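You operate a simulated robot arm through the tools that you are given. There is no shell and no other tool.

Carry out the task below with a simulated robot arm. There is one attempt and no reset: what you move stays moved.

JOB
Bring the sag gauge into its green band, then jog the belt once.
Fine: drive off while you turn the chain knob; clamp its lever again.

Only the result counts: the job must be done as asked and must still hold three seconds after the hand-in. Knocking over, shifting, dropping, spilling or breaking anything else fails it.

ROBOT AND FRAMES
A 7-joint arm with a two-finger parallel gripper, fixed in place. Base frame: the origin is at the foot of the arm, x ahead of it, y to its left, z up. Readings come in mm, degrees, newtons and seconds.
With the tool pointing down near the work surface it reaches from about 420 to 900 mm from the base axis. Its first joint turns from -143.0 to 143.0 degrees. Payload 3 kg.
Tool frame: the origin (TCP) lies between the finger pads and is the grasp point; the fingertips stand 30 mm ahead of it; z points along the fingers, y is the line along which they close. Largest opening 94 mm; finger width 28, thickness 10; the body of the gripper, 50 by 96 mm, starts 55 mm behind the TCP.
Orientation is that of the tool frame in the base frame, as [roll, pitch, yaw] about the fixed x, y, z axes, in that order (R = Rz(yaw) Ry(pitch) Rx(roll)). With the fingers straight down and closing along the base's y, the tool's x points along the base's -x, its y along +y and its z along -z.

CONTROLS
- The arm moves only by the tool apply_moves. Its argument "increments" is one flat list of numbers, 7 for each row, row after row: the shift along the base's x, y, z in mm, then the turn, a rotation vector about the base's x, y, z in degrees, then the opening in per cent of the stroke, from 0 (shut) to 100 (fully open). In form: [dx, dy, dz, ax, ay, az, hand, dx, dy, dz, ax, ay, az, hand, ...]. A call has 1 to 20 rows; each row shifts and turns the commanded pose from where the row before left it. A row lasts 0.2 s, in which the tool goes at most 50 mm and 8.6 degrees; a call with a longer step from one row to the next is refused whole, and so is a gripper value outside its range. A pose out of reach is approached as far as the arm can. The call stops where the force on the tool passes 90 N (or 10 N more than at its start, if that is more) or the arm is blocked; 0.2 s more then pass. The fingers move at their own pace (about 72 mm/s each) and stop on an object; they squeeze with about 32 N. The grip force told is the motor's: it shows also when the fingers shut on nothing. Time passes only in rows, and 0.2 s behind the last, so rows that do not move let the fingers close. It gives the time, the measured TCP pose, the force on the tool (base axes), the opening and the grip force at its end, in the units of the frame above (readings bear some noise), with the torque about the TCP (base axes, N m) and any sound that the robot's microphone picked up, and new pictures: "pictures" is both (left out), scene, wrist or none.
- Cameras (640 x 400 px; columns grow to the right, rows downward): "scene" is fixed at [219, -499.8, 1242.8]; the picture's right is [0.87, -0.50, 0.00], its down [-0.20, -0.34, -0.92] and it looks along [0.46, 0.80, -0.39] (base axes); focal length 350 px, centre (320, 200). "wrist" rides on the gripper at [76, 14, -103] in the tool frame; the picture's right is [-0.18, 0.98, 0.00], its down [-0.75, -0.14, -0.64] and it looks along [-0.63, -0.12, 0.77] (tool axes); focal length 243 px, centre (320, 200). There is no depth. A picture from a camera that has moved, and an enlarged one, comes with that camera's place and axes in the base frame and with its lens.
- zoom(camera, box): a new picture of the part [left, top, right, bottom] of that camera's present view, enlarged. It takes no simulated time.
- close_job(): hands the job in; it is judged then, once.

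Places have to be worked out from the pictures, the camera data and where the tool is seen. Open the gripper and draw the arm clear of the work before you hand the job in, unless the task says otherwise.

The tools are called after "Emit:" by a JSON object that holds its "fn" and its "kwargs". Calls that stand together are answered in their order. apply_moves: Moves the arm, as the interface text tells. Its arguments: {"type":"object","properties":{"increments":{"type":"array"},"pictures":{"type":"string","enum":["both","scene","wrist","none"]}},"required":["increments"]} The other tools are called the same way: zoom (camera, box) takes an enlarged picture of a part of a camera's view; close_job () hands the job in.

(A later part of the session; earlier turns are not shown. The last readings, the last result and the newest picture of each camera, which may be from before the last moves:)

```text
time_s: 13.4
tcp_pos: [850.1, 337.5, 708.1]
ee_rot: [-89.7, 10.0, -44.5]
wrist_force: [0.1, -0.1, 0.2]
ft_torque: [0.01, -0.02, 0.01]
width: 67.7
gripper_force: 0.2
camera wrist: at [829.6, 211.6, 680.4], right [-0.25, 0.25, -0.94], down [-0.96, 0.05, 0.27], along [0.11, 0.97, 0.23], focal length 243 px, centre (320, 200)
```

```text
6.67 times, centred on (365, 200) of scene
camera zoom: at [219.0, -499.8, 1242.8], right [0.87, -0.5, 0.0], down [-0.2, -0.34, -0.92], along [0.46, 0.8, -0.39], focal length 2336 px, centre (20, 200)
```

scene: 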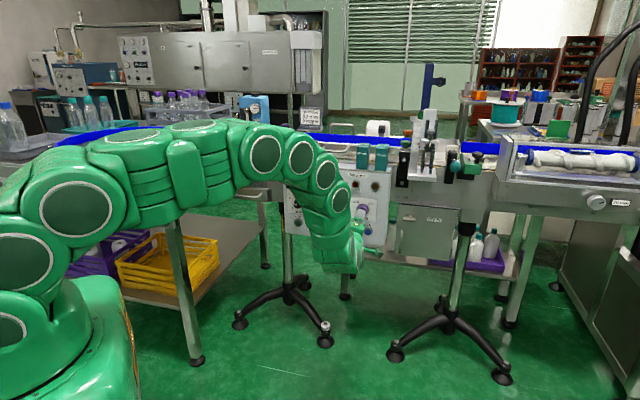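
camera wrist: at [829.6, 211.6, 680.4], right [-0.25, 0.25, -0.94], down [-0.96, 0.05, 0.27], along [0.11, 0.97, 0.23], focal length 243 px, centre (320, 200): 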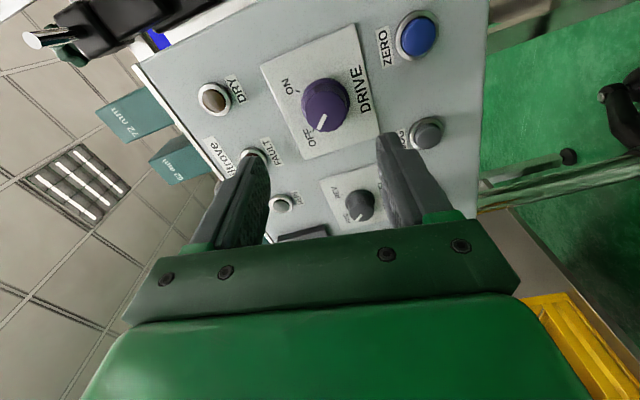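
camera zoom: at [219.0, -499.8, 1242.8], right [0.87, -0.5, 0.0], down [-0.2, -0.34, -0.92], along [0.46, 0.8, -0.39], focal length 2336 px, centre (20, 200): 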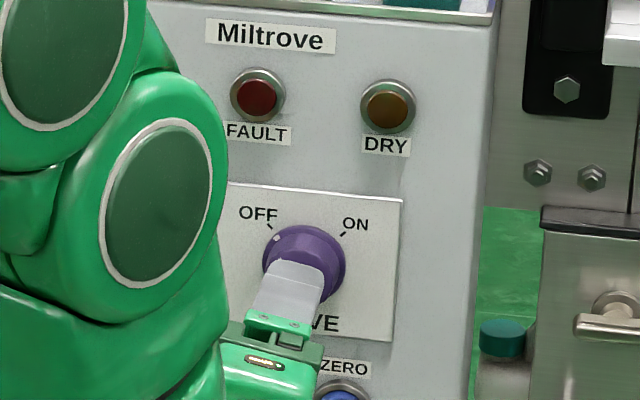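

Drive is off. The lever ball triangulates to about (666, 788, 797) with its pivot at (672, 795, 744), ball up next to a green mark. I'll rotate the tool back by 80° while travelling to about 180 mm in front of the lever.

Emit:
{"fn": "apply_moves", "kwargs": {"increments": [-31, 32.3, 8.9, 5.61, 5.7, 0, 72, -31, 32.3, 8.9, 5.61, 5.7, 0, 72, -31, 32.3, 8.9, 5.61, 5.7, 0, 72, -31, 32.3, 8.9, 5.61, 5.7, 0, 72, -31, 32.3, 8.9, 5.61, 5.7, 0, 72, -31, 32.3, 8.9, 5.61, 5.7, 0, 72, -31, 32.3, 8.9, 5.61, 5.7, 0, 72, -31, 32.3, 8.9, 5.61, 5.7, 0, 72, -31, 32.3, 8.9, 5.61, 5.7, 0, 72, -31, 32.3, 8.9, 5.61, 5.7, 0, 72], "pictures": "both"}}

Emit:
{"fn": "zoom", "kwargs": {"camera": "wrist", "box": [200, 0, 520, 180]}}

```text
time_s: 15.6
tcp_pos: [538.8, 659.3, 798.3]
ee_rot: [70.0, 89.9, 115.1]
wrist_force: [0.2, 0.7, -1.1]
ft_torque: [0.02, 0.01, 0.02]
width: 67.9
gripper_force: 0.0
camera wrist: at [456.5, 597.0, 721.7], right [-0.7, 0.69, 0.19], down [-0.35, -0.56, 0.75], along [0.63, 0.46, 0.63], focal length 243 px, centre (320, 200)
```

scene: 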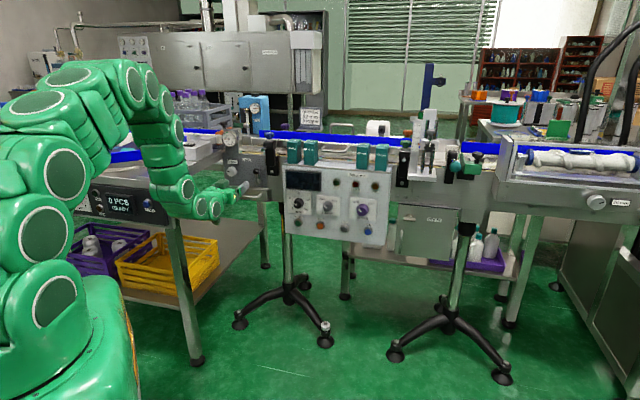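
wrist: 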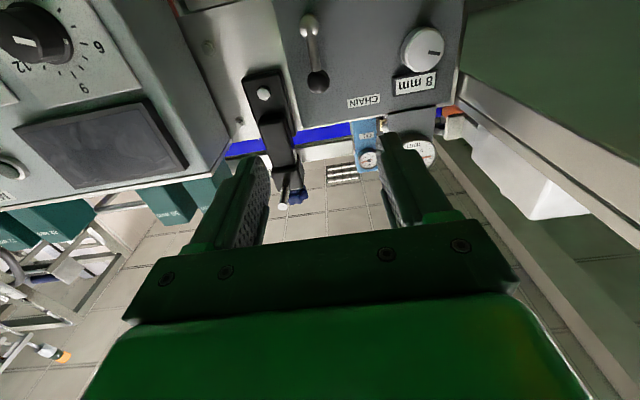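

```text
2.00 times, centred on (360, 90) of wrist
camera zoom: at [456.5, 597.0, 721.7], right [-0.7, 0.69, 0.19], down [-0.35, -0.56, 0.75], along [0.63, 0.46, 0.63], focal length 485 px, centre (240, 420)
```

zoom: 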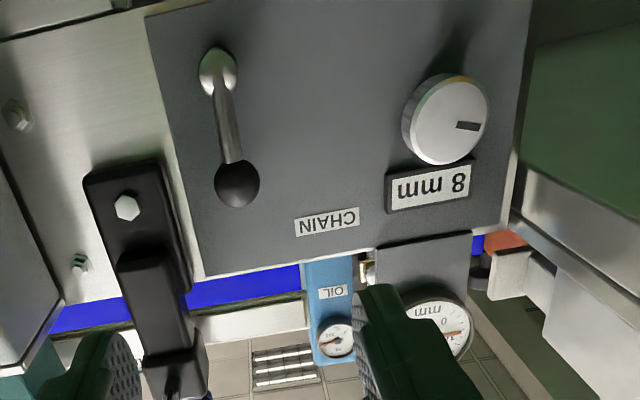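

The display is dark, consistent with drive off. The lever ball lies about 180 mm straight ahead at z≈793, with a black bracket about 41 mm to its right; I'll narrow the opening to 40 % and advance 110 mm.

Emit:
{"fn": "apply_moves", "kwargs": {"increments": [26, 26.3, -1.3, 0, 0, 0, 40, 26, 26.3, -1.3, 0, 0, 0, 40, 25, 25.3, -1.3, 0, 0, 0, 40], "pictures": "wrist"}}

Emit:
{"fn": "zoom", "kwargs": {"camera": "wrist", "box": [200, 30, 440, 210]}}

Emit:
{"fn": "zoom", "kwargs": {"camera": "scene", "box": [235, 150, 285, 190]}}

```text
time_s: 16.4
tcp_pos: [618.1, 740.3, 795.3]
ee_rot: [-98.8, 89.9, -53.7]
wrist_force: [0.2, -0.4, -0.8]
ft_torque: [0.01, -0.02, 0.0]
width: 37.5
gripper_force: 0.0
camera wrist: at [535.2, 677.3, 718.3], right [-0.7, 0.69, 0.18], down [-0.35, -0.55, 0.75], along [0.62, 0.46, 0.63], focal length 243 px, centre (320, 200)
```

wrist: 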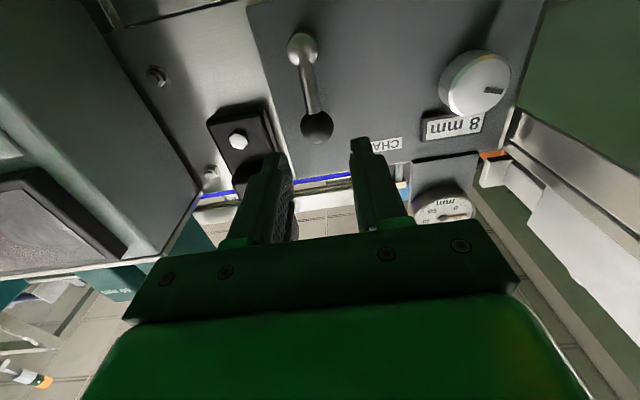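

```text
2.22 times, centred on (320, 120) of wrist
camera zoom: at [535.2, 677.3, 718.3], right [-0.7, 0.69, 0.18], down [-0.35, -0.55, 0.75], along [0.62, 0.46, 0.63], focal length 539 px, centre (320, 378)
```

zoom: 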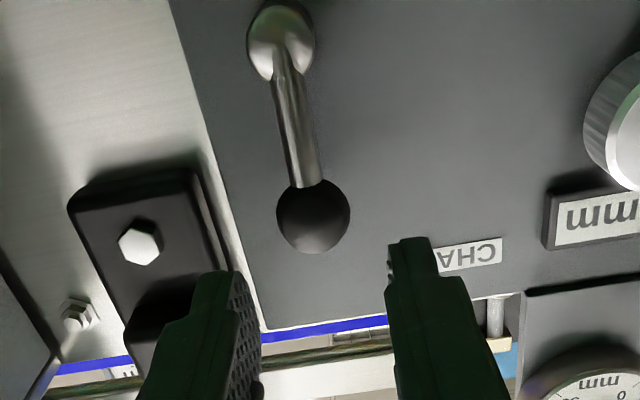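

```text
10.00 times, centred on (260, 170) of scene
camera zoom: at [219.0, -499.8, 1242.8], right [0.87, -0.5, 0.0], down [-0.2, -0.34, -0.92], along [0.46, 0.8, -0.39], focal length 3505 px, centre (920, 500)
```

zoom: 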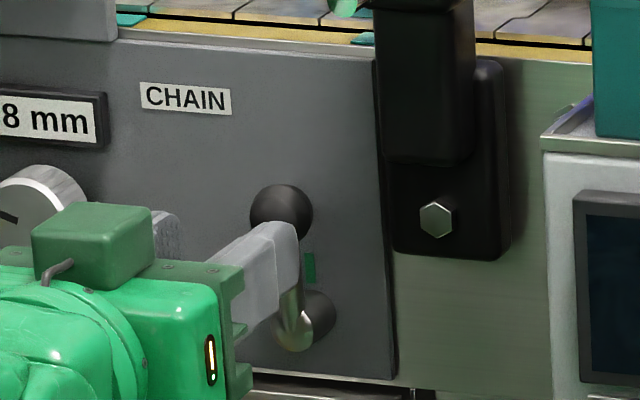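

The ball is about 67 mm ahead, 2 mm to the right and about 5 mm below the tool axis. I'll correct and advance 35 mm, then re-check clearance to the bracket.

Emit:
{"fn": "apply_moves", "kwargs": {"increments": [1.4, -1.4, -4, 0, 0, 0, 40, 12.3, 12.5, 0, 0, 0, 0, 40, 12.3, 12.4, 0, 0, 0, 0, 40], "pictures": "wrist"}}

Emit:
{"fn": "zoom", "kwargs": {"camera": "wrist", "box": [200, 50, 440, 230]}}

Emit:
{"fn": "zoom", "kwargs": {"camera": "scene", "box": [235, 150, 285, 190]}}

```text
time_s: 17.2
tcp_pos: [644.9, 763.5, 791.3]
ee_rot: [-31.7, 89.9, 13.4]
wrist_force: [0.9, 0.2, 0.2]
ft_torque: [0.01, -0.01, 0.0]
width: 37.7
gripper_force: 0.0
camera wrist: at [561.6, 700.0, 715.5], right [-0.7, 0.69, 0.18], down [-0.35, -0.56, 0.75], along [0.62, 0.46, 0.63], focal length 243 px, centre (320, 200)
```

wrist: 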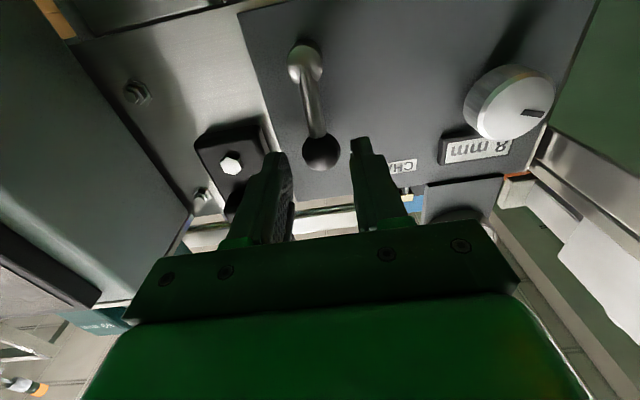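

```text
2.22 times, centred on (320, 140) of wrist
camera zoom: at [561.6, 700.0, 715.5], right [-0.7, 0.69, 0.18], down [-0.35, -0.56, 0.75], along [0.62, 0.46, 0.63], focal length 539 px, centre (320, 333)
```

zoom: 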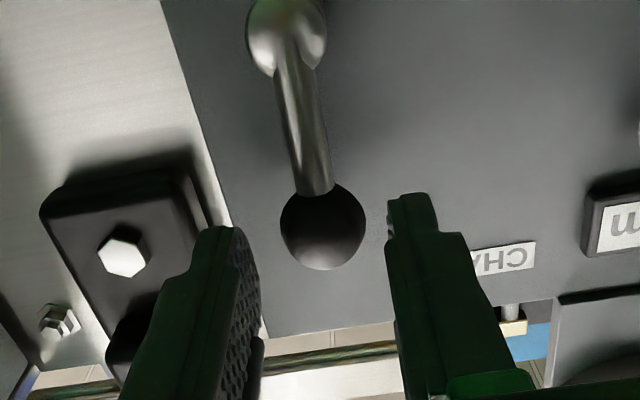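

```text
10.00 times, centred on (260, 170) of scene
camera zoom: at [219.0, -499.8, 1242.8], right [0.87, -0.5, 0.0], down [-0.2, -0.34, -0.92], along [0.46, 0.8, -0.39], focal length 3505 px, centre (920, 500)
```

zoom: 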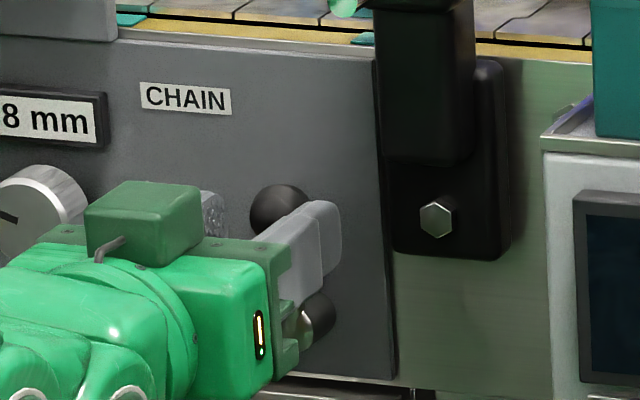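

Ball is centred, about 34 mm ahead and 2 mm low. I'll advance 16 mm and close on it gently.

Emit:
{"fn": "apply_moves", "kwargs": {"increments": [5.0, 6.3, -2, 0, 0, 0, 40, 5.6, 5.7, 0, 0, 0, 0, 40, 0, 0, 0, 0, 0, 0, 40, 0, 0, 0, 0, 0, 0, 15, 0, 0, 0, 0, 0, 0, 15, 0, 0, 0, 0, 0, 0, 15], "pictures": "wrist"}}

Emit:
{"fn": "zoom", "kwargs": {"camera": "wrist", "box": [200, 50, 440, 230]}}

```text
time_s: 18.6
tcp_pos: [654.0, 775.9, 786.2]
ee_rot: [-101.3, 89.8, -56.1]
wrist_force: [7.1, 7.0, -2.1]
ft_torque: [-0.16, 0.13, 0.0]
width: 24.9
gripper_force: 45.2
camera wrist: at [571.4, 712.7, 710.9], right [-0.7, 0.69, 0.18], down [-0.35, -0.55, 0.75], along [0.62, 0.46, 0.63], focal length 243 px, centre (320, 200)
```

wrist: 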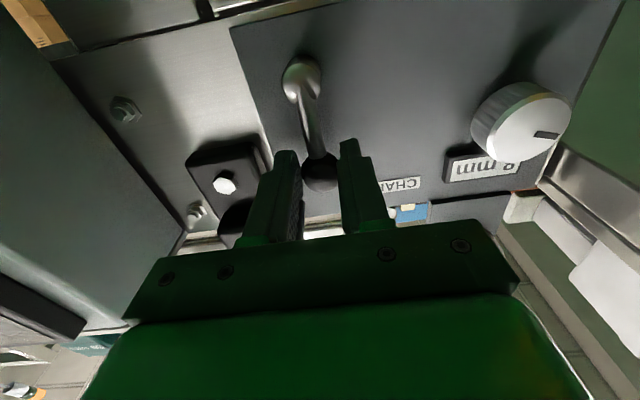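

```text
2.22 times, centred on (320, 140) of wrist
camera zoom: at [571.4, 712.7, 710.9], right [-0.7, 0.69, 0.18], down [-0.35, -0.55, 0.75], along [0.62, 0.46, 0.63], focal length 539 px, centre (320, 333)
```

zoom: 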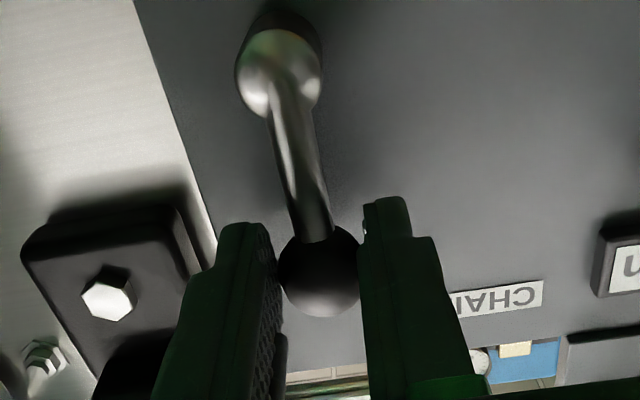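

The ball is gripped (24.9 mm). I'll test the lever counter-clockwise (toward the knob) by 12°, following the arc around its pivot, and read the force.

Emit:
{"fn": "apply_moves", "kwargs": {"increments": [-3.87, 3.82, -0.3, -4.2, -4.28, 0, 15, -3.82, 3.77, -0.85, -4.2, -4.28, 0, 15], "pictures": "wrist"}}

Emit:
{"fn": "zoom", "kwargs": {"camera": "wrist", "box": [200, 50, 440, 230]}}

Emit:
{"fn": "zoom", "kwargs": {"camera": "scene", "box": [235, 150, 285, 190]}}

```text
time_s: 19.2
tcp_pos: [647.0, 782.7, 785.4]
ee_rot: [-89.8, 78.0, -44.8]
wrist_force: [27.8, 18.1, -8.5]
ft_torque: [-0.29, 0.04, -0.08]
width: 24.9
gripper_force: 45.4
camera wrist: at [576.2, 708.0, 708.4], right [-0.71, 0.71, -0.03], down [-0.47, -0.44, 0.77], along [0.53, 0.55, 0.64], focal length 243 px, centre (320, 200)
```

wrist: 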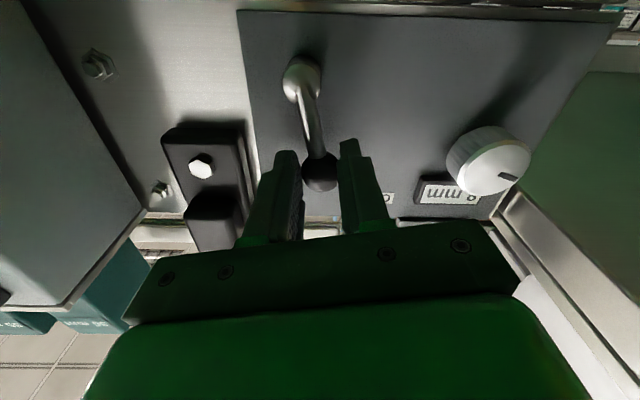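

```text
2.22 times, centred on (320, 140) of wrist
camera zoom: at [576.2, 708.0, 708.4], right [-0.71, 0.71, -0.03], down [-0.47, -0.44, 0.77], along [0.53, 0.55, 0.64], focal length 539 px, centre (320, 333)
```

zoom: 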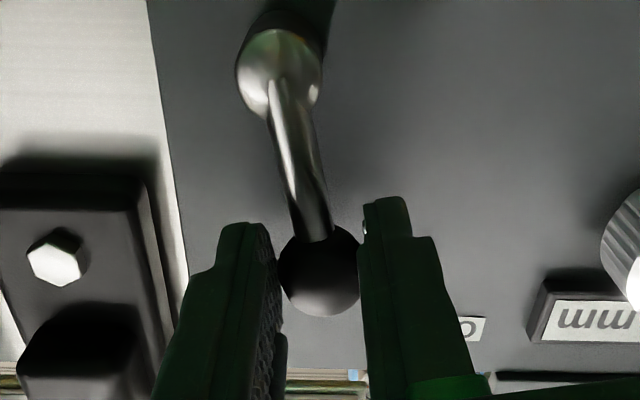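

```text
10.00 times, centred on (260, 170) of scene
camera zoom: at [219.0, -499.8, 1242.8], right [0.87, -0.5, 0.0], down [-0.2, -0.34, -0.92], along [0.46, 0.8, -0.39], focal length 3505 px, centre (920, 500)
```

zoom: 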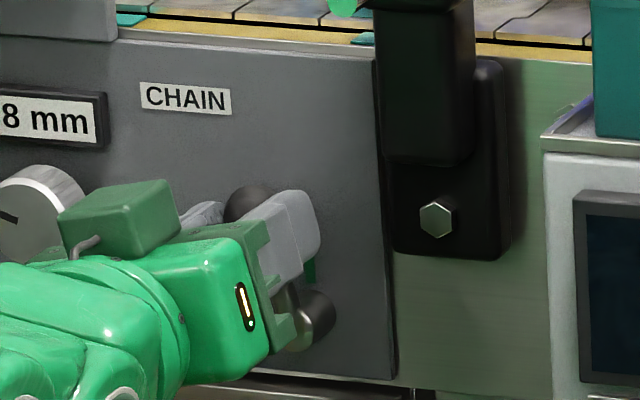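

The lever moves freely that way (green mark now uncovered behind it). I'll continue along the arc to about 44°.

Emit:
{"fn": "apply_moves", "kwargs": {"increments": [-4.86, 4.81, -1.96, -5.61, -5.7, 0, 15, -4.62, 4.57, -2.89, -5.61, -5.7, 0, 15, -4.29, 4.24, -3.77, -5.61, -5.7, 0, 15, -3.87, 3.83, -4.57, -5.61, -5.7, 0, 15], "pictures": "wrist"}}

Emit:
{"fn": "zoom", "kwargs": {"camera": "scene", "box": [235, 150, 285, 190]}}

```text
time_s: 20.2
tcp_pos: [629.0, 799.9, 770.5]
ee_rot: [-89.8, 45.8, -44.7]
wrist_force: [13.6, -14.6, -8.6]
ft_torque: [-0.31, 0.07, -0.56]
width: 25.1
gripper_force: 44.7
camera wrist: at [586.3, 696.8, 706.3], right [-0.59, 0.59, -0.55], down [-0.75, -0.16, 0.64], along [0.29, 0.79, 0.54], focal length 243 px, centre (320, 200)
```

wrist: 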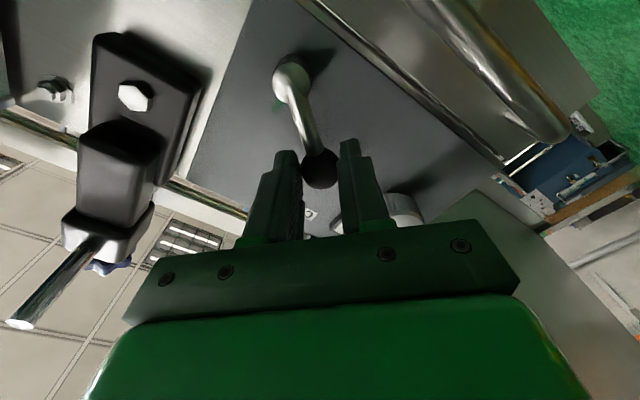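

```text
10.00 times, centred on (260, 170) of scene
camera zoom: at [219.0, -499.8, 1242.8], right [0.87, -0.5, 0.0], down [-0.2, -0.34, -0.92], along [0.46, 0.8, -0.39], focal length 3505 px, centre (920, 500)
```

zoom: 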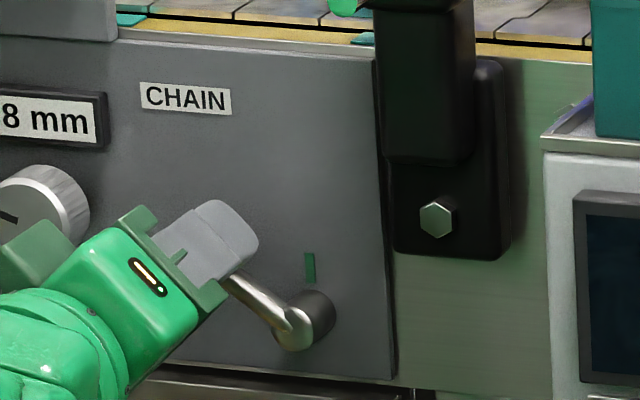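

Lever is following smoothly at 45° with low force. Continuing toward about 84°.

Emit:
{"fn": "apply_moves", "kwargs": {"increments": [-3.38, 3.35, -5.29, -5.61, -5.7, 0, 15, -2.83, 2.8, -5.9, -5.61, -5.7, 0, 15, -2.22, 2.19, -6.39, -5.61, -5.7, 0, 15, -1.56, 1.55, -6.77, -5.61, -5.7, 0, 15, -0.87, 0.86, -7.01, -5.61, -5.7, 0, 15], "pictures": "both"}}

Emit:
{"fn": "zoom", "kwargs": {"camera": "scene", "box": [225, 120, 285, 190]}}

```text
time_s: 21.4
tcp_pos: [618.9, 811.1, 743.8]
ee_rot: [-89.5, 5.9, -44.8]
wrist_force: [29.6, -23.4, -0.3]
ft_torque: [0.0, 0.01, -0.98]
width: 25.2
gripper_force: 44.5
camera wrist: at [600.1, 685.6, 720.8], right [-0.2, 0.21, -0.96], down [-0.98, 0.06, 0.21], along [0.1, 0.98, 0.19], focal length 243 px, centre (320, 200)
```

scene: 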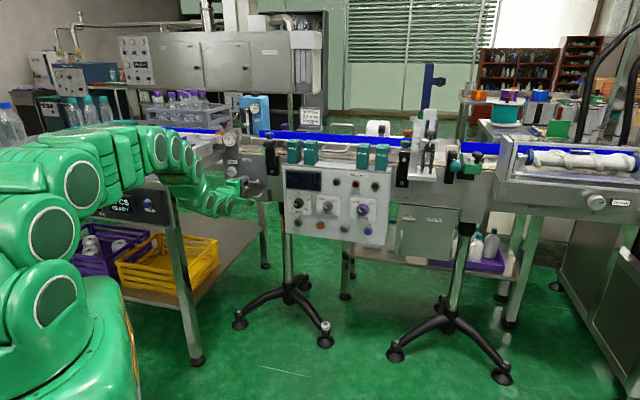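
wrist: 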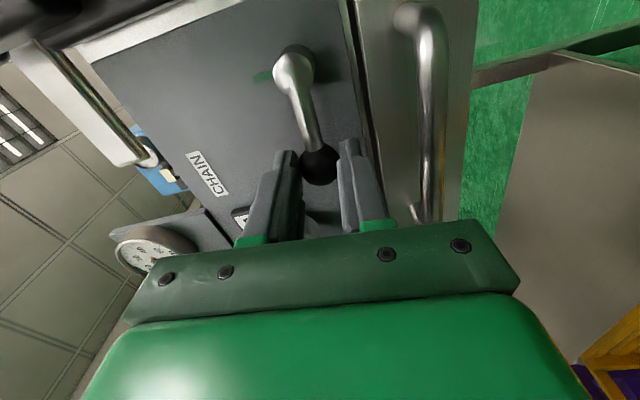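

```text
5.71 times, centred on (255, 155) of scene
camera zoom: at [219.0, -499.8, 1242.8], right [0.87, -0.5, 0.0], down [-0.2, -0.34, -0.92], along [0.46, 0.8, -0.39], focal length 2003 px, centre (691, 457)
```

zoom: 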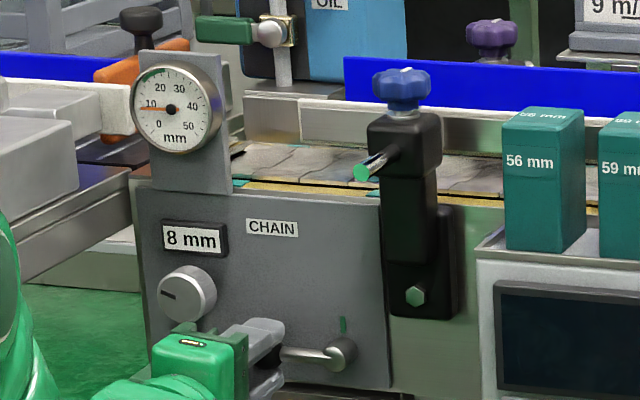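

Lever is near horizontal and not yet against a stop; there is about 37 N of radial pull from my radius estimate. I'll go the last 6–7° while easing 2 mm toward the pivot.

Emit:
{"fn": "apply_moves", "kwargs": {"increments": [1.3, -1.3, -5.8, -4.6, -4.7, 0, 15, 0, 0, 0, 0, 0, 0, 15], "pictures": "wrist"}}

Emit:
{"fn": "zoom", "kwargs": {"camera": "scene", "box": [235, 155, 285, 195]}}

```text
time_s: 22.0
tcp_pos: [618.4, 812.2, 741.1]
ee_rot: [-89.2, -0.7, -44.5]
wrist_force: [18.9, -19.0, 39.4]
ft_torque: [0.65, -0.63, -0.82]
width: 25.0
gripper_force: 44.4
camera wrist: at [601.2, 685.7, 726.3], right [-0.11, 0.13, -0.98], down [-0.99, 0.07, 0.12], along [0.08, 0.99, 0.12], focal length 243 px, centre (320, 200)
```

wrist: 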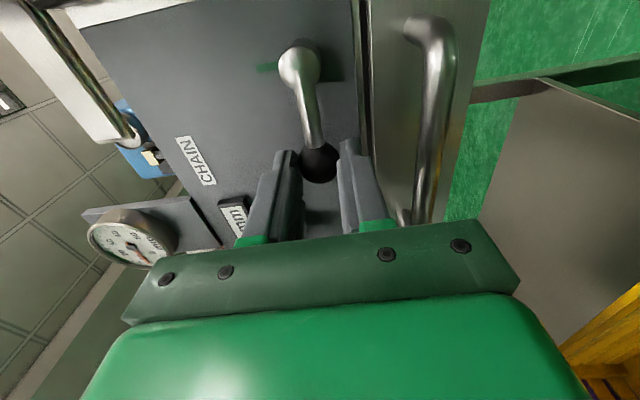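

```text
10.00 times, centred on (260, 175) of scene
camera zoom: at [219.0, -499.8, 1242.8], right [0.87, -0.5, 0.0], down [-0.2, -0.34, -0.92], along [0.46, 0.8, -0.39], focal length 3505 px, centre (920, 450)
```

zoom: 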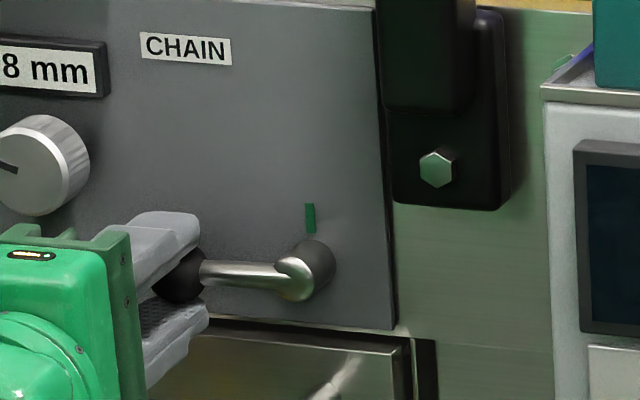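

A 39 N upward reaction shows the lever has reached its stop at horizontal, so the clamp is released. I'll open slightly and retreat straight back 90 mm.

Emit:
{"fn": "apply_moves", "kwargs": {"increments": [0, 0, 0, 0, 0, 0, 38, 0, 0, 0, 0, 0, 0, 38, -14, -14.2, 0, 0, 0, 0, 38, -21, -21.4, 0, 0, 0, 0, 38, -28, -28.5, 0, 0, 0, 0, 38], "pictures": "both"}}

Emit:
{"fn": "zoom", "kwargs": {"camera": "scene", "box": [225, 120, 285, 190]}}

Emit:
{"fn": "zoom", "kwargs": {"camera": "wrist", "box": [100, 0, 420, 200]}}

```text
time_s: 23.2
tcp_pos: [555.2, 745.2, 735.8]
ee_rot: [-89.6, -0.7, -44.8]
wrist_force: [1.0, -0.5, 0.1]
ft_torque: [0.02, 0.01, -0.01]
width: 35.9
gripper_force: 0.1
camera wrist: at [538.2, 618.8, 721.2], right [-0.12, 0.13, -0.98], down [-0.99, 0.07, 0.13], along [0.09, 0.99, 0.12], focal length 243 px, centre (320, 200)
```

scene: 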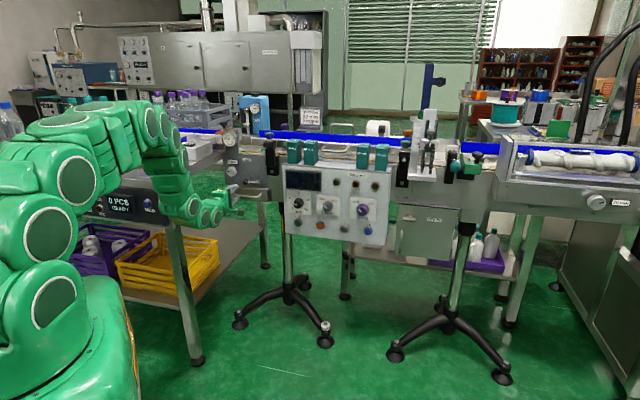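
wrist: 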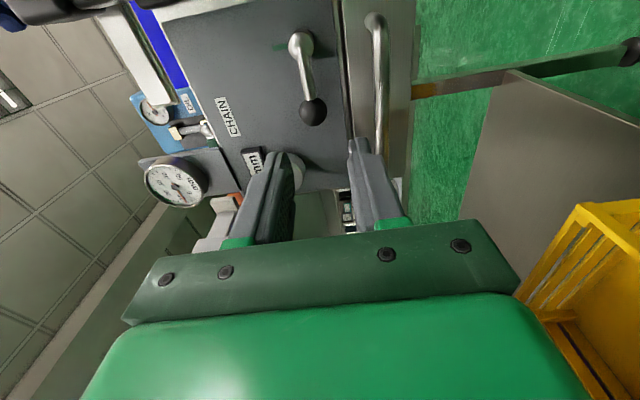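

```text
5.71 times, centred on (255, 155) of scene
camera zoom: at [219.0, -499.8, 1242.8], right [0.87, -0.5, 0.0], down [-0.2, -0.34, -0.92], along [0.46, 0.8, -0.39], focal length 2003 px, centre (691, 457)
```

zoom: 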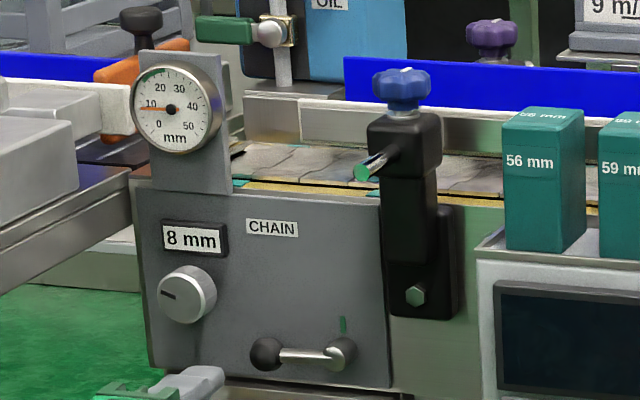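

```text
2.00 times, centred on (260, 100) of wrist
camera zoom: at [538.2, 618.8, 721.2], right [-0.12, 0.13, -0.98], down [-0.99, 0.07, 0.13], along [0.09, 0.99, 0.12], focal length 485 px, centre (440, 400)
```

zoom: 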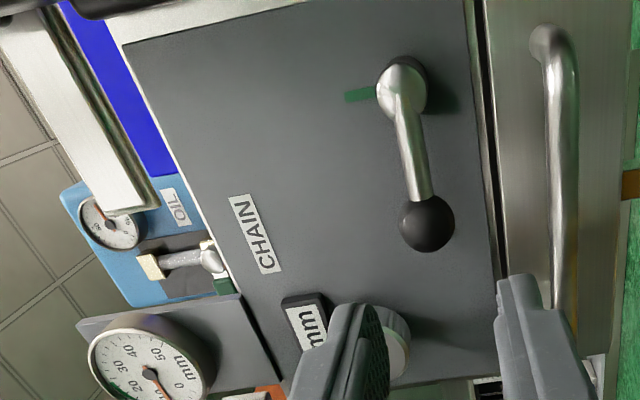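

The lever is horizontal (released), gauge still at about 8. Before going to the chain knob I'll check the clearance to the feed-table apron beside it.

Emit:
{"fn": "zoom", "kwargs": {"camera": "scene", "box": [180, 130, 260, 190]}}

Emit:
{"fn": "zoom", "kwargs": {"camera": "scene", "box": [140, 120, 260, 220]}}

```text
6.67 times, centred on (220, 160) of scene
camera zoom: at [219.0, -499.8, 1242.8], right [0.87, -0.5, 0.0], down [-0.2, -0.34, -0.92], along [0.46, 0.8, -0.39], focal length 2336 px, centre (987, 467)
```

zoom: 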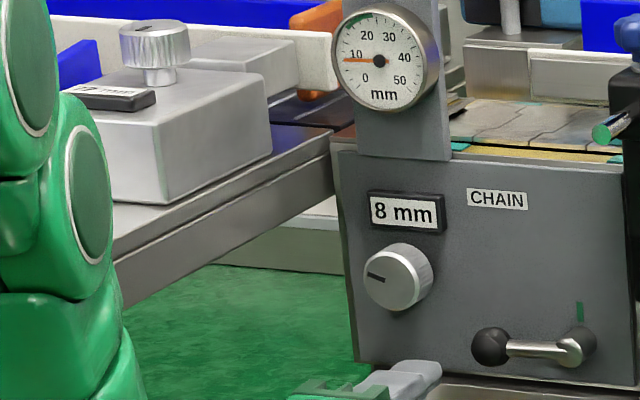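

```text
4.00 times, centred on (200, 170) of scene
camera zoom: at [219.0, -499.8, 1242.8], right [0.87, -0.5, 0.0], down [-0.2, -0.34, -0.92], along [0.46, 0.8, -0.39], focal length 1402 px, centre (800, 320)
```

zoom: 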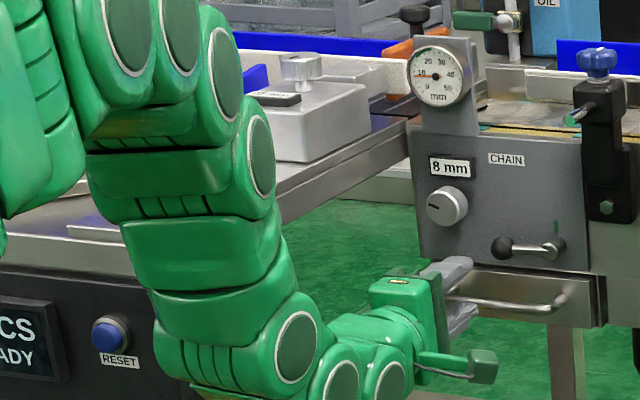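

The table apron's right edge is about 45 mm left of the knob axis, and the arm's forearm comes down almost vertically behind the tool, so I'll approach the knob with the tool yawed 20° (wrist kept to the right), fingers closing vertically. I'm moving to a pre-approach pose about 80 mm off the knob.

Emit:
{"fn": "apply_moves", "kwargs": {"increments": [-0.9, 9.5, 12.1, 0, 0, 5, 62, -0.9, 9.5, 12.1, 0, 0, 5, 62, -0.9, 9.5, 12, 0, 0, 5, 62, -0.9, 9.4, 12, 0, 0, 5, 62], "pictures": "both"}}

Emit:
{"fn": "zoom", "kwargs": {"camera": "wrist", "box": [200, 30, 440, 210]}}

Emit:
{"fn": "zoom", "kwargs": {"camera": "scene", "box": [160, 120, 280, 210]}}

```text
time_s: 24.2
tcp_pos: [551.9, 784.9, 781.2]
ee_rot: [-89.7, -0.6, -24.4]
wrist_force: [-0.5, -1.0, -0.2]
ft_torque: [-0.01, -0.02, 0.0]
width: 58.7
gripper_force: 0.0
camera wrist: at [579.4, 658.8, 767.6], right [-0.16, 0.08, -0.98], down [-0.95, -0.27, 0.13], along [-0.26, 0.96, 0.12], focal length 243 px, centre (320, 200)
```

scene: 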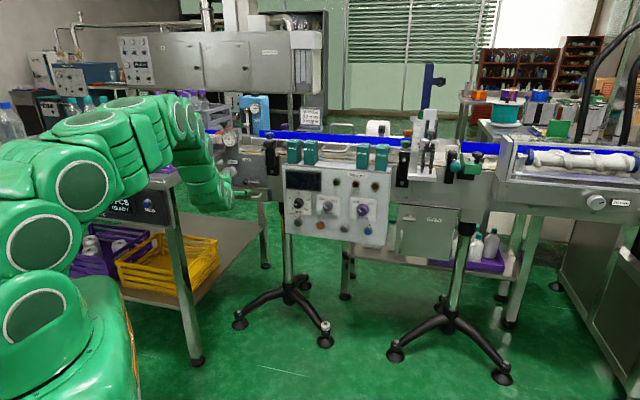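
wrist: 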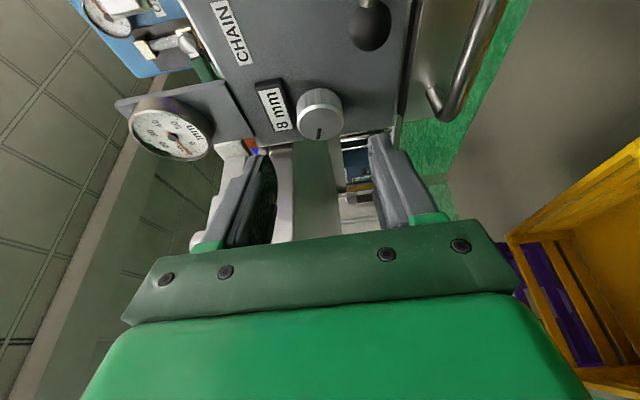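

```text
2.22 times, centred on (320, 120) of wrist
camera zoom: at [579.4, 658.8, 767.6], right [-0.16, 0.08, -0.98], down [-0.95, -0.27, 0.13], along [-0.26, 0.96, 0.12], focal length 539 px, centre (320, 378)
```

zoom: 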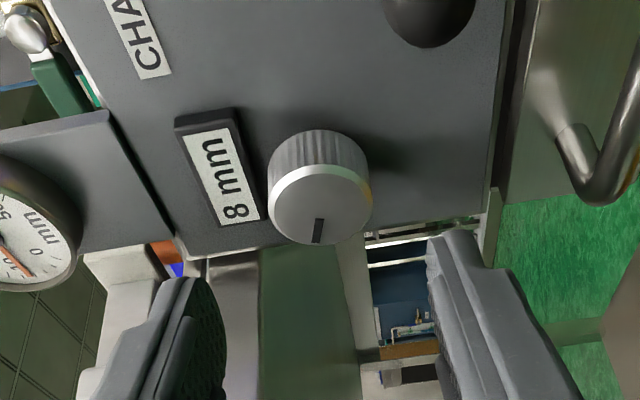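

```text
4.44 times, centred on (220, 165) of scene
camera zoom: at [219.0, -499.8, 1242.8], right [0.87, -0.5, 0.0], down [-0.2, -0.34, -0.92], along [0.46, 0.8, -0.39], focal length 1558 px, centre (764, 356)
```

zoom: 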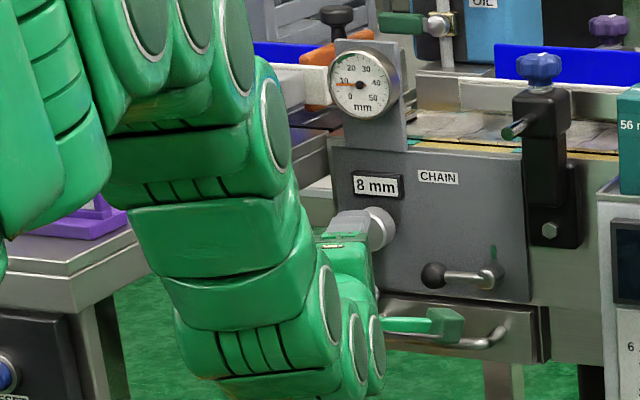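

The knob front appears centred vertically and roughly 87–102 mm ahead of the TCP. I'll advance 35 mm along the tool axis for a second view to pin down its depth.

Emit:
{"fn": "apply_moves", "kwargs": {"increments": [7.2, 15.9, 0, 0, 0, 0, 62, 7.2, 16.0, 0, 0, 0, 0, 62, 0, 0, 0, 0, 0, 0, 62], "pictures": "wrist"}}

Emit:
{"fn": "zoom", "kwargs": {"camera": "wrist", "box": [200, 30, 440, 210]}}

Emit:
{"fn": "zoom", "kwargs": {"camera": "scene", "box": [160, 120, 280, 210]}}

```text
time_s: 25.0
tcp_pos: [566.2, 816.3, 782.5]
ee_rot: [-89.9, -0.6, -24.6]
wrist_force: [-0.2, -0.4, -0.2]
ft_torque: [-0.01, -0.02, 0.01]
width: 58.2
gripper_force: 0.0
camera wrist: at [593.3, 690.6, 769.1], right [-0.16, 0.08, -0.98], down [-0.95, -0.27, 0.13], along [-0.26, 0.96, 0.11], focal length 243 px, centre (320, 200)
```

wrist: 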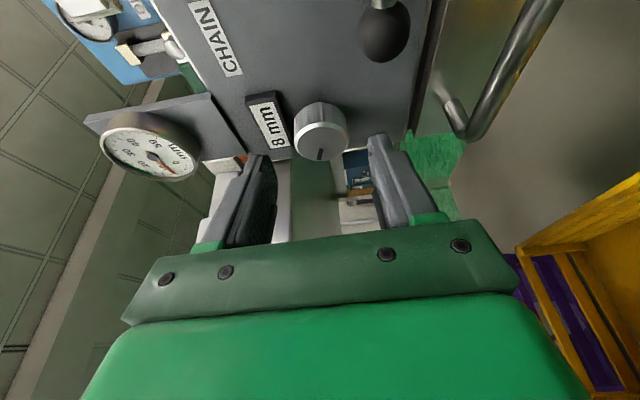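

```text
2.22 times, centred on (320, 120) of wrist
camera zoom: at [593.3, 690.6, 769.1], right [-0.16, 0.08, -0.98], down [-0.95, -0.27, 0.13], along [-0.26, 0.96, 0.11], focal length 539 px, centre (320, 378)
```

zoom: 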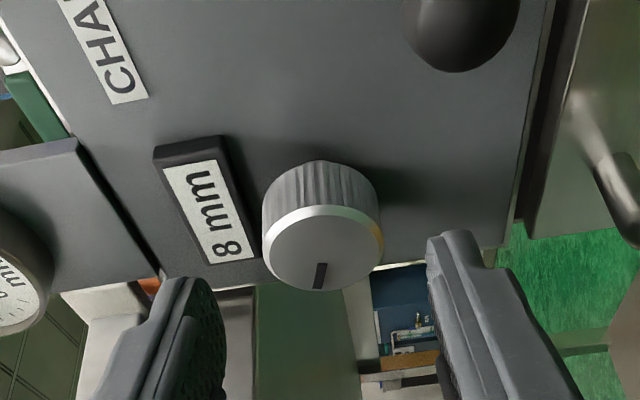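

```text
4.44 times, centred on (220, 165) of scene
camera zoom: at [219.0, -499.8, 1242.8], right [0.87, -0.5, 0.0], down [-0.2, -0.34, -0.92], along [0.46, 0.8, -0.39], focal length 1558 px, centre (764, 356)
```

zoom: 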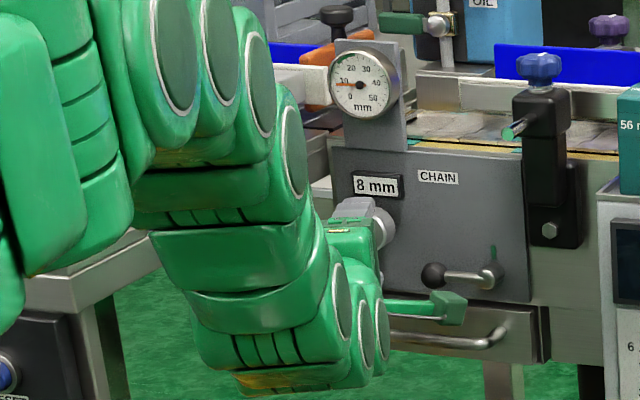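

Combining both views, the knob front centre is about (588, 868, 782), 38 mm in diameter and some 21 mm proud, with the "8 mm" plate just above it, so I'll grip only the outer ~8 mm of the knob. I'll reduce yaw to 15° and move to 12 mm short of the grasp.

Emit:
{"fn": "apply_moves", "kwargs": {"increments": [2.8, 10.6, 0, 0, 0, -2.5, 54, 2.9, 10.6, -0.5, 0, 0, -2.5, 54, 0, 0, 0, 0, 0, 0, 54], "pictures": "wrist"}}

Emit:
{"fn": "zoom", "kwargs": {"camera": "wrist", "box": [220, 80, 420, 230]}}

Emit:
{"fn": "zoom", "kwargs": {"camera": "scene", "box": [210, 140, 270, 190]}}

```text
time_s: 25.8
tcp_pos: [570.7, 837.7, 784.0]
ee_rot: [-89.7, -0.7, -29.6]
wrist_force: [0.2, 0.3, 1.0]
ft_torque: [-0.01, 0.0, -0.02]
width: 50.8
gripper_force: 0.1
camera wrist: at [586.6, 711.8, 769.9], right [-0.15, 0.09, -0.98], down [-0.97, -0.19, 0.13], along [-0.17, 0.98, 0.12], focal length 243 px, centre (320, 200)
```

wrist: 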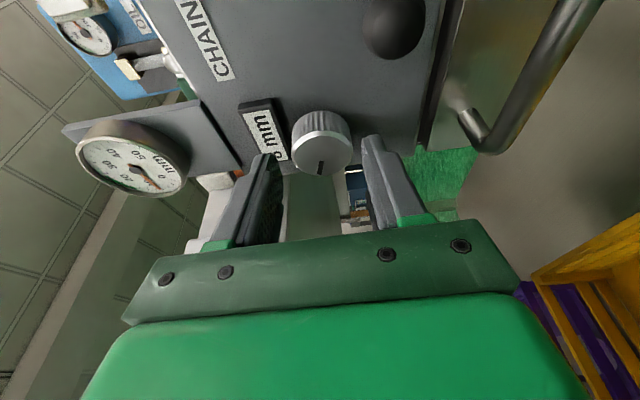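

```text
2.67 times, centred on (320, 155) of wrist
camera zoom: at [586.6, 711.8, 769.9], right [-0.15, 0.09, -0.98], down [-0.97, -0.19, 0.13], along [-0.17, 0.98, 0.12], focal length 647 px, centre (320, 320)
```

zoom: 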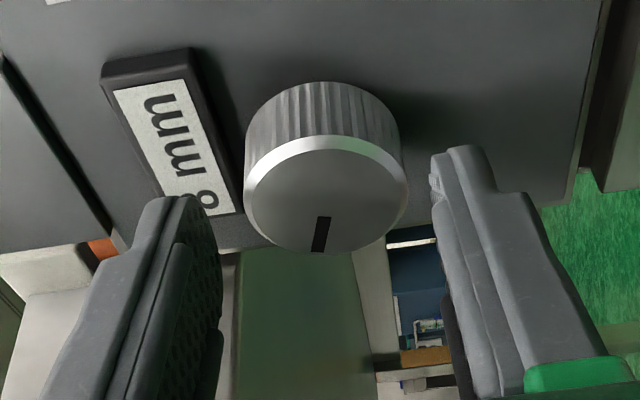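

```text
8.00 times, centred on (240, 165) of scene
camera zoom: at [219.0, -499.8, 1242.8], right [0.87, -0.5, 0.0], down [-0.2, -0.34, -0.92], along [0.46, 0.8, -0.39], focal length 2804 px, centre (960, 480)
```

zoom: 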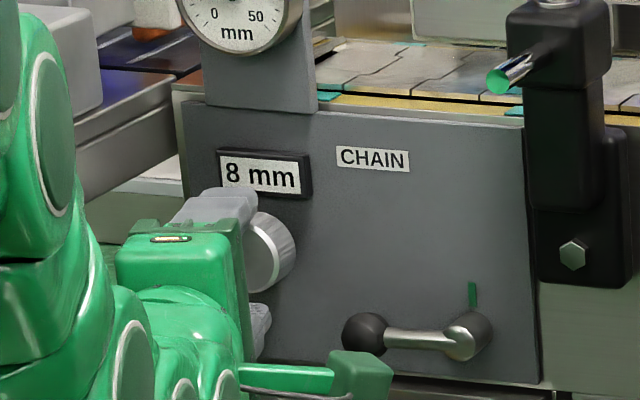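

Knob front is now about 35 mm ahead, on-axis within 1.5 mm. I'll advance 12.6 mm to overlap about 7–8 mm and check for contact before closing.

Emit:
{"fn": "apply_moves", "kwargs": {"increments": [3.6, 5.2, -0.7, 0, 0, 0, 54, 3.6, 5.2, -0.7, 0, 0, 0, 54, 0, 0, 0, 0, 0, 0, 54], "pictures": "wrist"}}

Emit:
{"fn": "zoom", "kwargs": {"camera": "wrist", "box": [220, 80, 420, 230]}}

Emit:
{"fn": "zoom", "kwargs": {"camera": "scene", "box": [210, 140, 270, 190]}}

```text
time_s: 26.6
tcp_pos: [580.2, 848.6, 783.2]
ee_rot: [-89.7, -0.6, -29.5]
wrist_force: [-0.5, -0.1, -1.1]
ft_torque: [0.02, 0.02, -0.02]
width: 51.0
gripper_force: 0.1
camera wrist: at [594.9, 721.7, 768.6], right [-0.15, 0.09, -0.98], down [-0.97, -0.19, 0.13], along [-0.17, 0.98, 0.12], focal length 243 px, centre (320, 200)
```

wrist: 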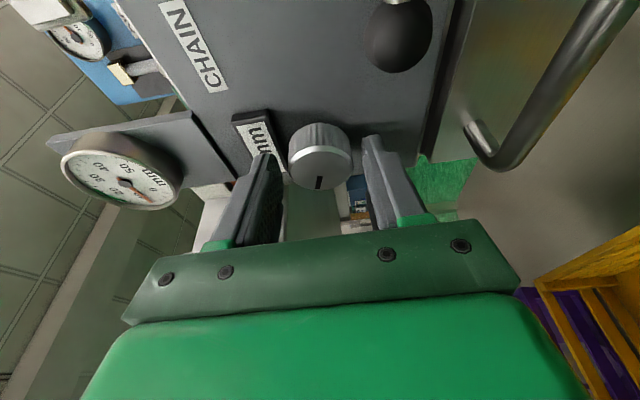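

```text
2.67 times, centred on (320, 155) of wrist
camera zoom: at [594.9, 721.7, 768.6], right [-0.15, 0.09, -0.98], down [-0.97, -0.19, 0.13], along [-0.17, 0.98, 0.12], focal length 647 px, centre (320, 320)
```

zoom: 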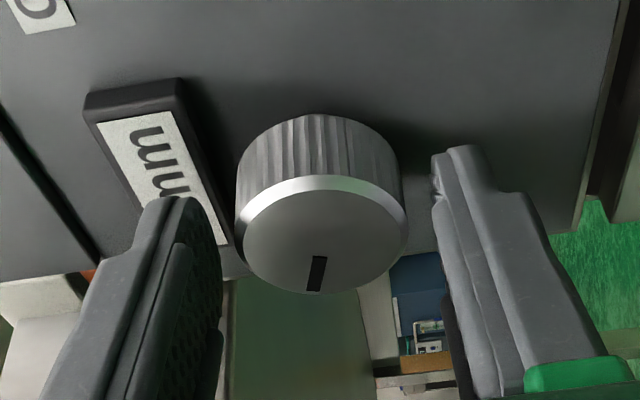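

```text
8.00 times, centred on (240, 165) of scene
camera zoom: at [219.0, -499.8, 1242.8], right [0.87, -0.5, 0.0], down [-0.2, -0.34, -0.92], along [0.46, 0.8, -0.39], focal length 2804 px, centre (960, 480)
```

zoom: 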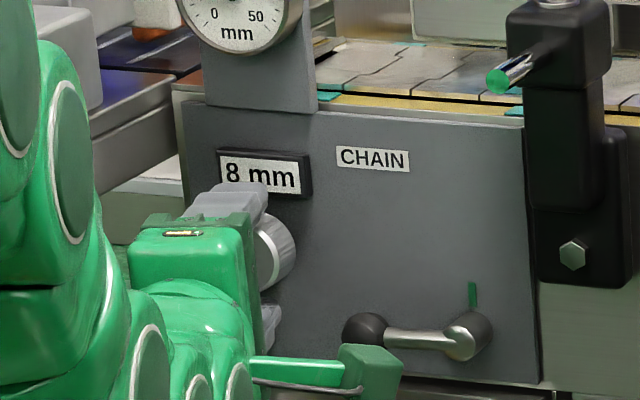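

No contact and the knob sits between the pads. I'll shift 1.8 mm to centre on the axis and close.

Emit:
{"fn": "apply_moves", "kwargs": {"increments": [-1.5, 0.9, 0, 0, 0, 0, 54, 0, 0, 0, 0, 0, 0, 25, 0, 0, 0, 0, 0, 0, 25, 0, 0, 0, 0, 0, 0, 25], "pictures": "wrist"}}

Emit:
{"fn": "zoom", "kwargs": {"camera": "wrist", "box": [220, 80, 420, 230]}}

Emit:
{"fn": "zoom", "kwargs": {"camera": "scene", "box": [225, 125, 265, 150]}}

```text
time_s: 27.6
tcp_pos: [576.6, 849.4, 783.0]
ee_rot: [-89.8, -0.6, -29.5]
wrist_force: [2.2, 5.6, -4.1]
ft_torque: [-0.51, 0.49, -0.07]
width: 37.3
gripper_force: 45.1
camera wrist: at [593.5, 722.3, 768.2], right [-0.15, 0.09, -0.98], down [-0.97, -0.19, 0.13], along [-0.17, 0.98, 0.11], focal length 243 px, centre (320, 200)
```

wrist: 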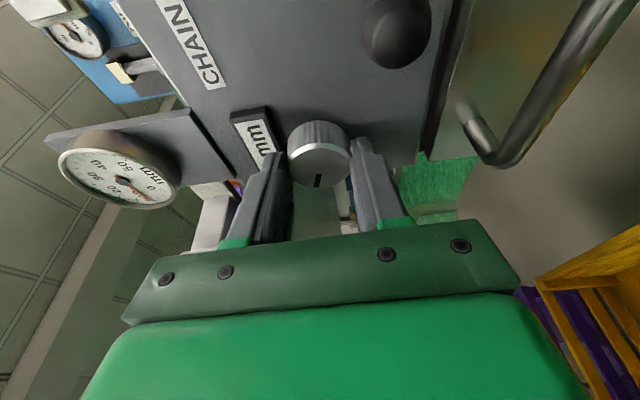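

```text
2.67 times, centred on (320, 155) of wrist
camera zoom: at [593.5, 722.3, 768.2], right [-0.15, 0.09, -0.98], down [-0.97, -0.19, 0.13], along [-0.17, 0.98, 0.11], focal length 647 px, centre (320, 320)
```

zoom: 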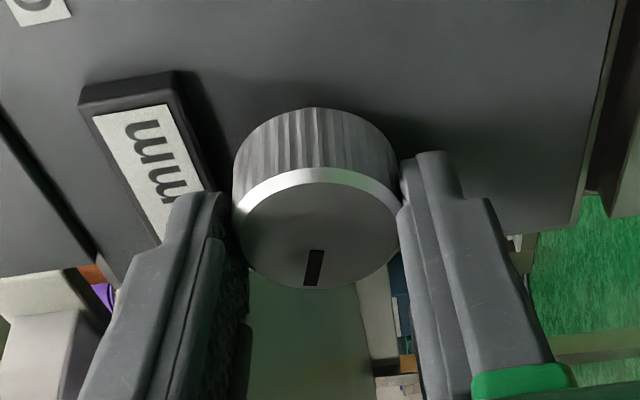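

```text
16.00 times, centred on (245, 138) of scene
camera zoom: at [219.0, -499.8, 1242.8], right [0.87, -0.5, 0.0], down [-0.2, -0.34, -0.92], along [0.46, 0.8, -0.39], focal length 5608 px, centre (1520, 1200)
```

zoom: 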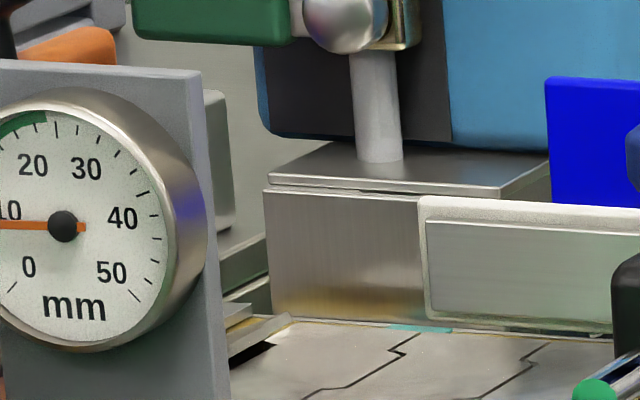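

The knob is gripped (37.3 mm). I'll test it clockwise (front view) by 24°, rotating about the knob axis, and compare the needle.

Emit:
{"fn": "apply_moves", "kwargs": {"increments": [-0.04, 0.04, -0.89, 5.61, 5.7, 0, 25, -0.13, 0.13, -0.87, 5.61, 5.7, 0, 25, -0.22, 0.21, -0.84, 5.61, 5.7, 0, 25, 0, 0, 0, 0, 0, 0, 25], "pictures": "wrist"}}

Emit:
{"fn": "zoom", "kwargs": {"camera": "wrist", "box": [220, 80, 420, 230]}}

Emit:
{"fn": "zoom", "kwargs": {"camera": "scene", "box": [225, 120, 265, 160]}}

```text
time_s: 28.6
tcp_pos: [577.1, 849.4, 780.6]
ee_rot: [-83.0, 22.6, -28.1]
wrist_force: [-7.3, -9.0, 5.6]
ft_torque: [-0.1, 0.13, 0.38]
width: 37.2
gripper_force: 44.9
camera wrist: at [583.0, 732.5, 727.2], right [-0.42, 0.36, -0.83], down [-0.9, -0.26, 0.35], along [-0.09, 0.9, 0.44], focal length 243 px, centre (320, 200)
```

wrist: 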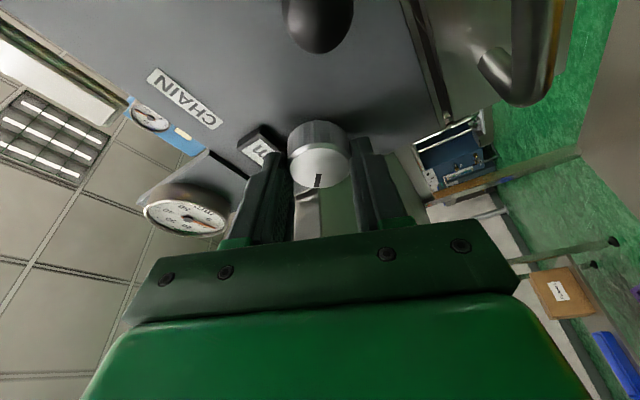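

```text
2.67 times, centred on (320, 155) of wrist
camera zoom: at [583.0, 732.5, 727.2], right [-0.42, 0.36, -0.83], down [-0.9, -0.26, 0.35], along [-0.09, 0.9, 0.44], focal length 647 px, centre (320, 320)
```

zoom: 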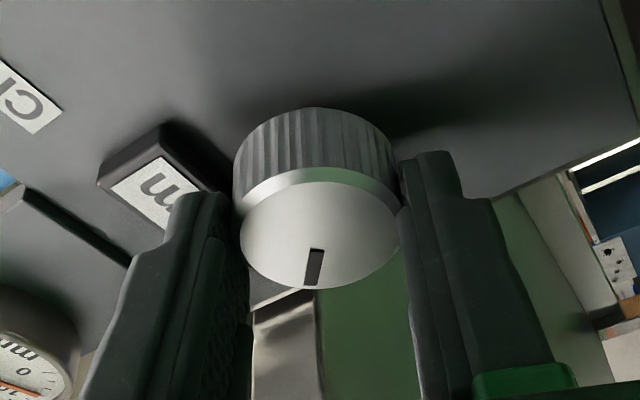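

```text
10.00 times, centred on (245, 140) of scene
camera zoom: at [219.0, -499.8, 1242.8], right [0.87, -0.5, 0.0], down [-0.2, -0.34, -0.92], along [0.46, 0.8, -0.39], focal length 3505 px, centre (1070, 800)
```

zoom: 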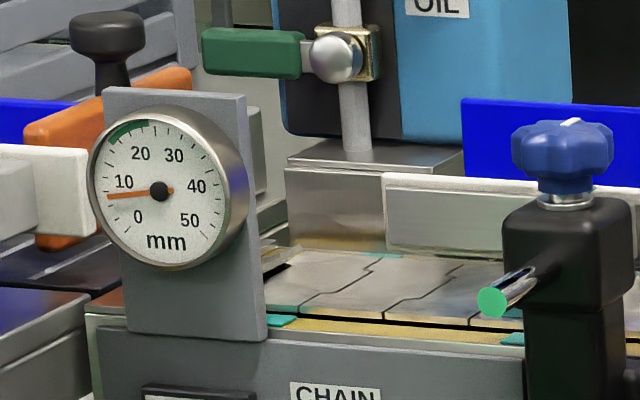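

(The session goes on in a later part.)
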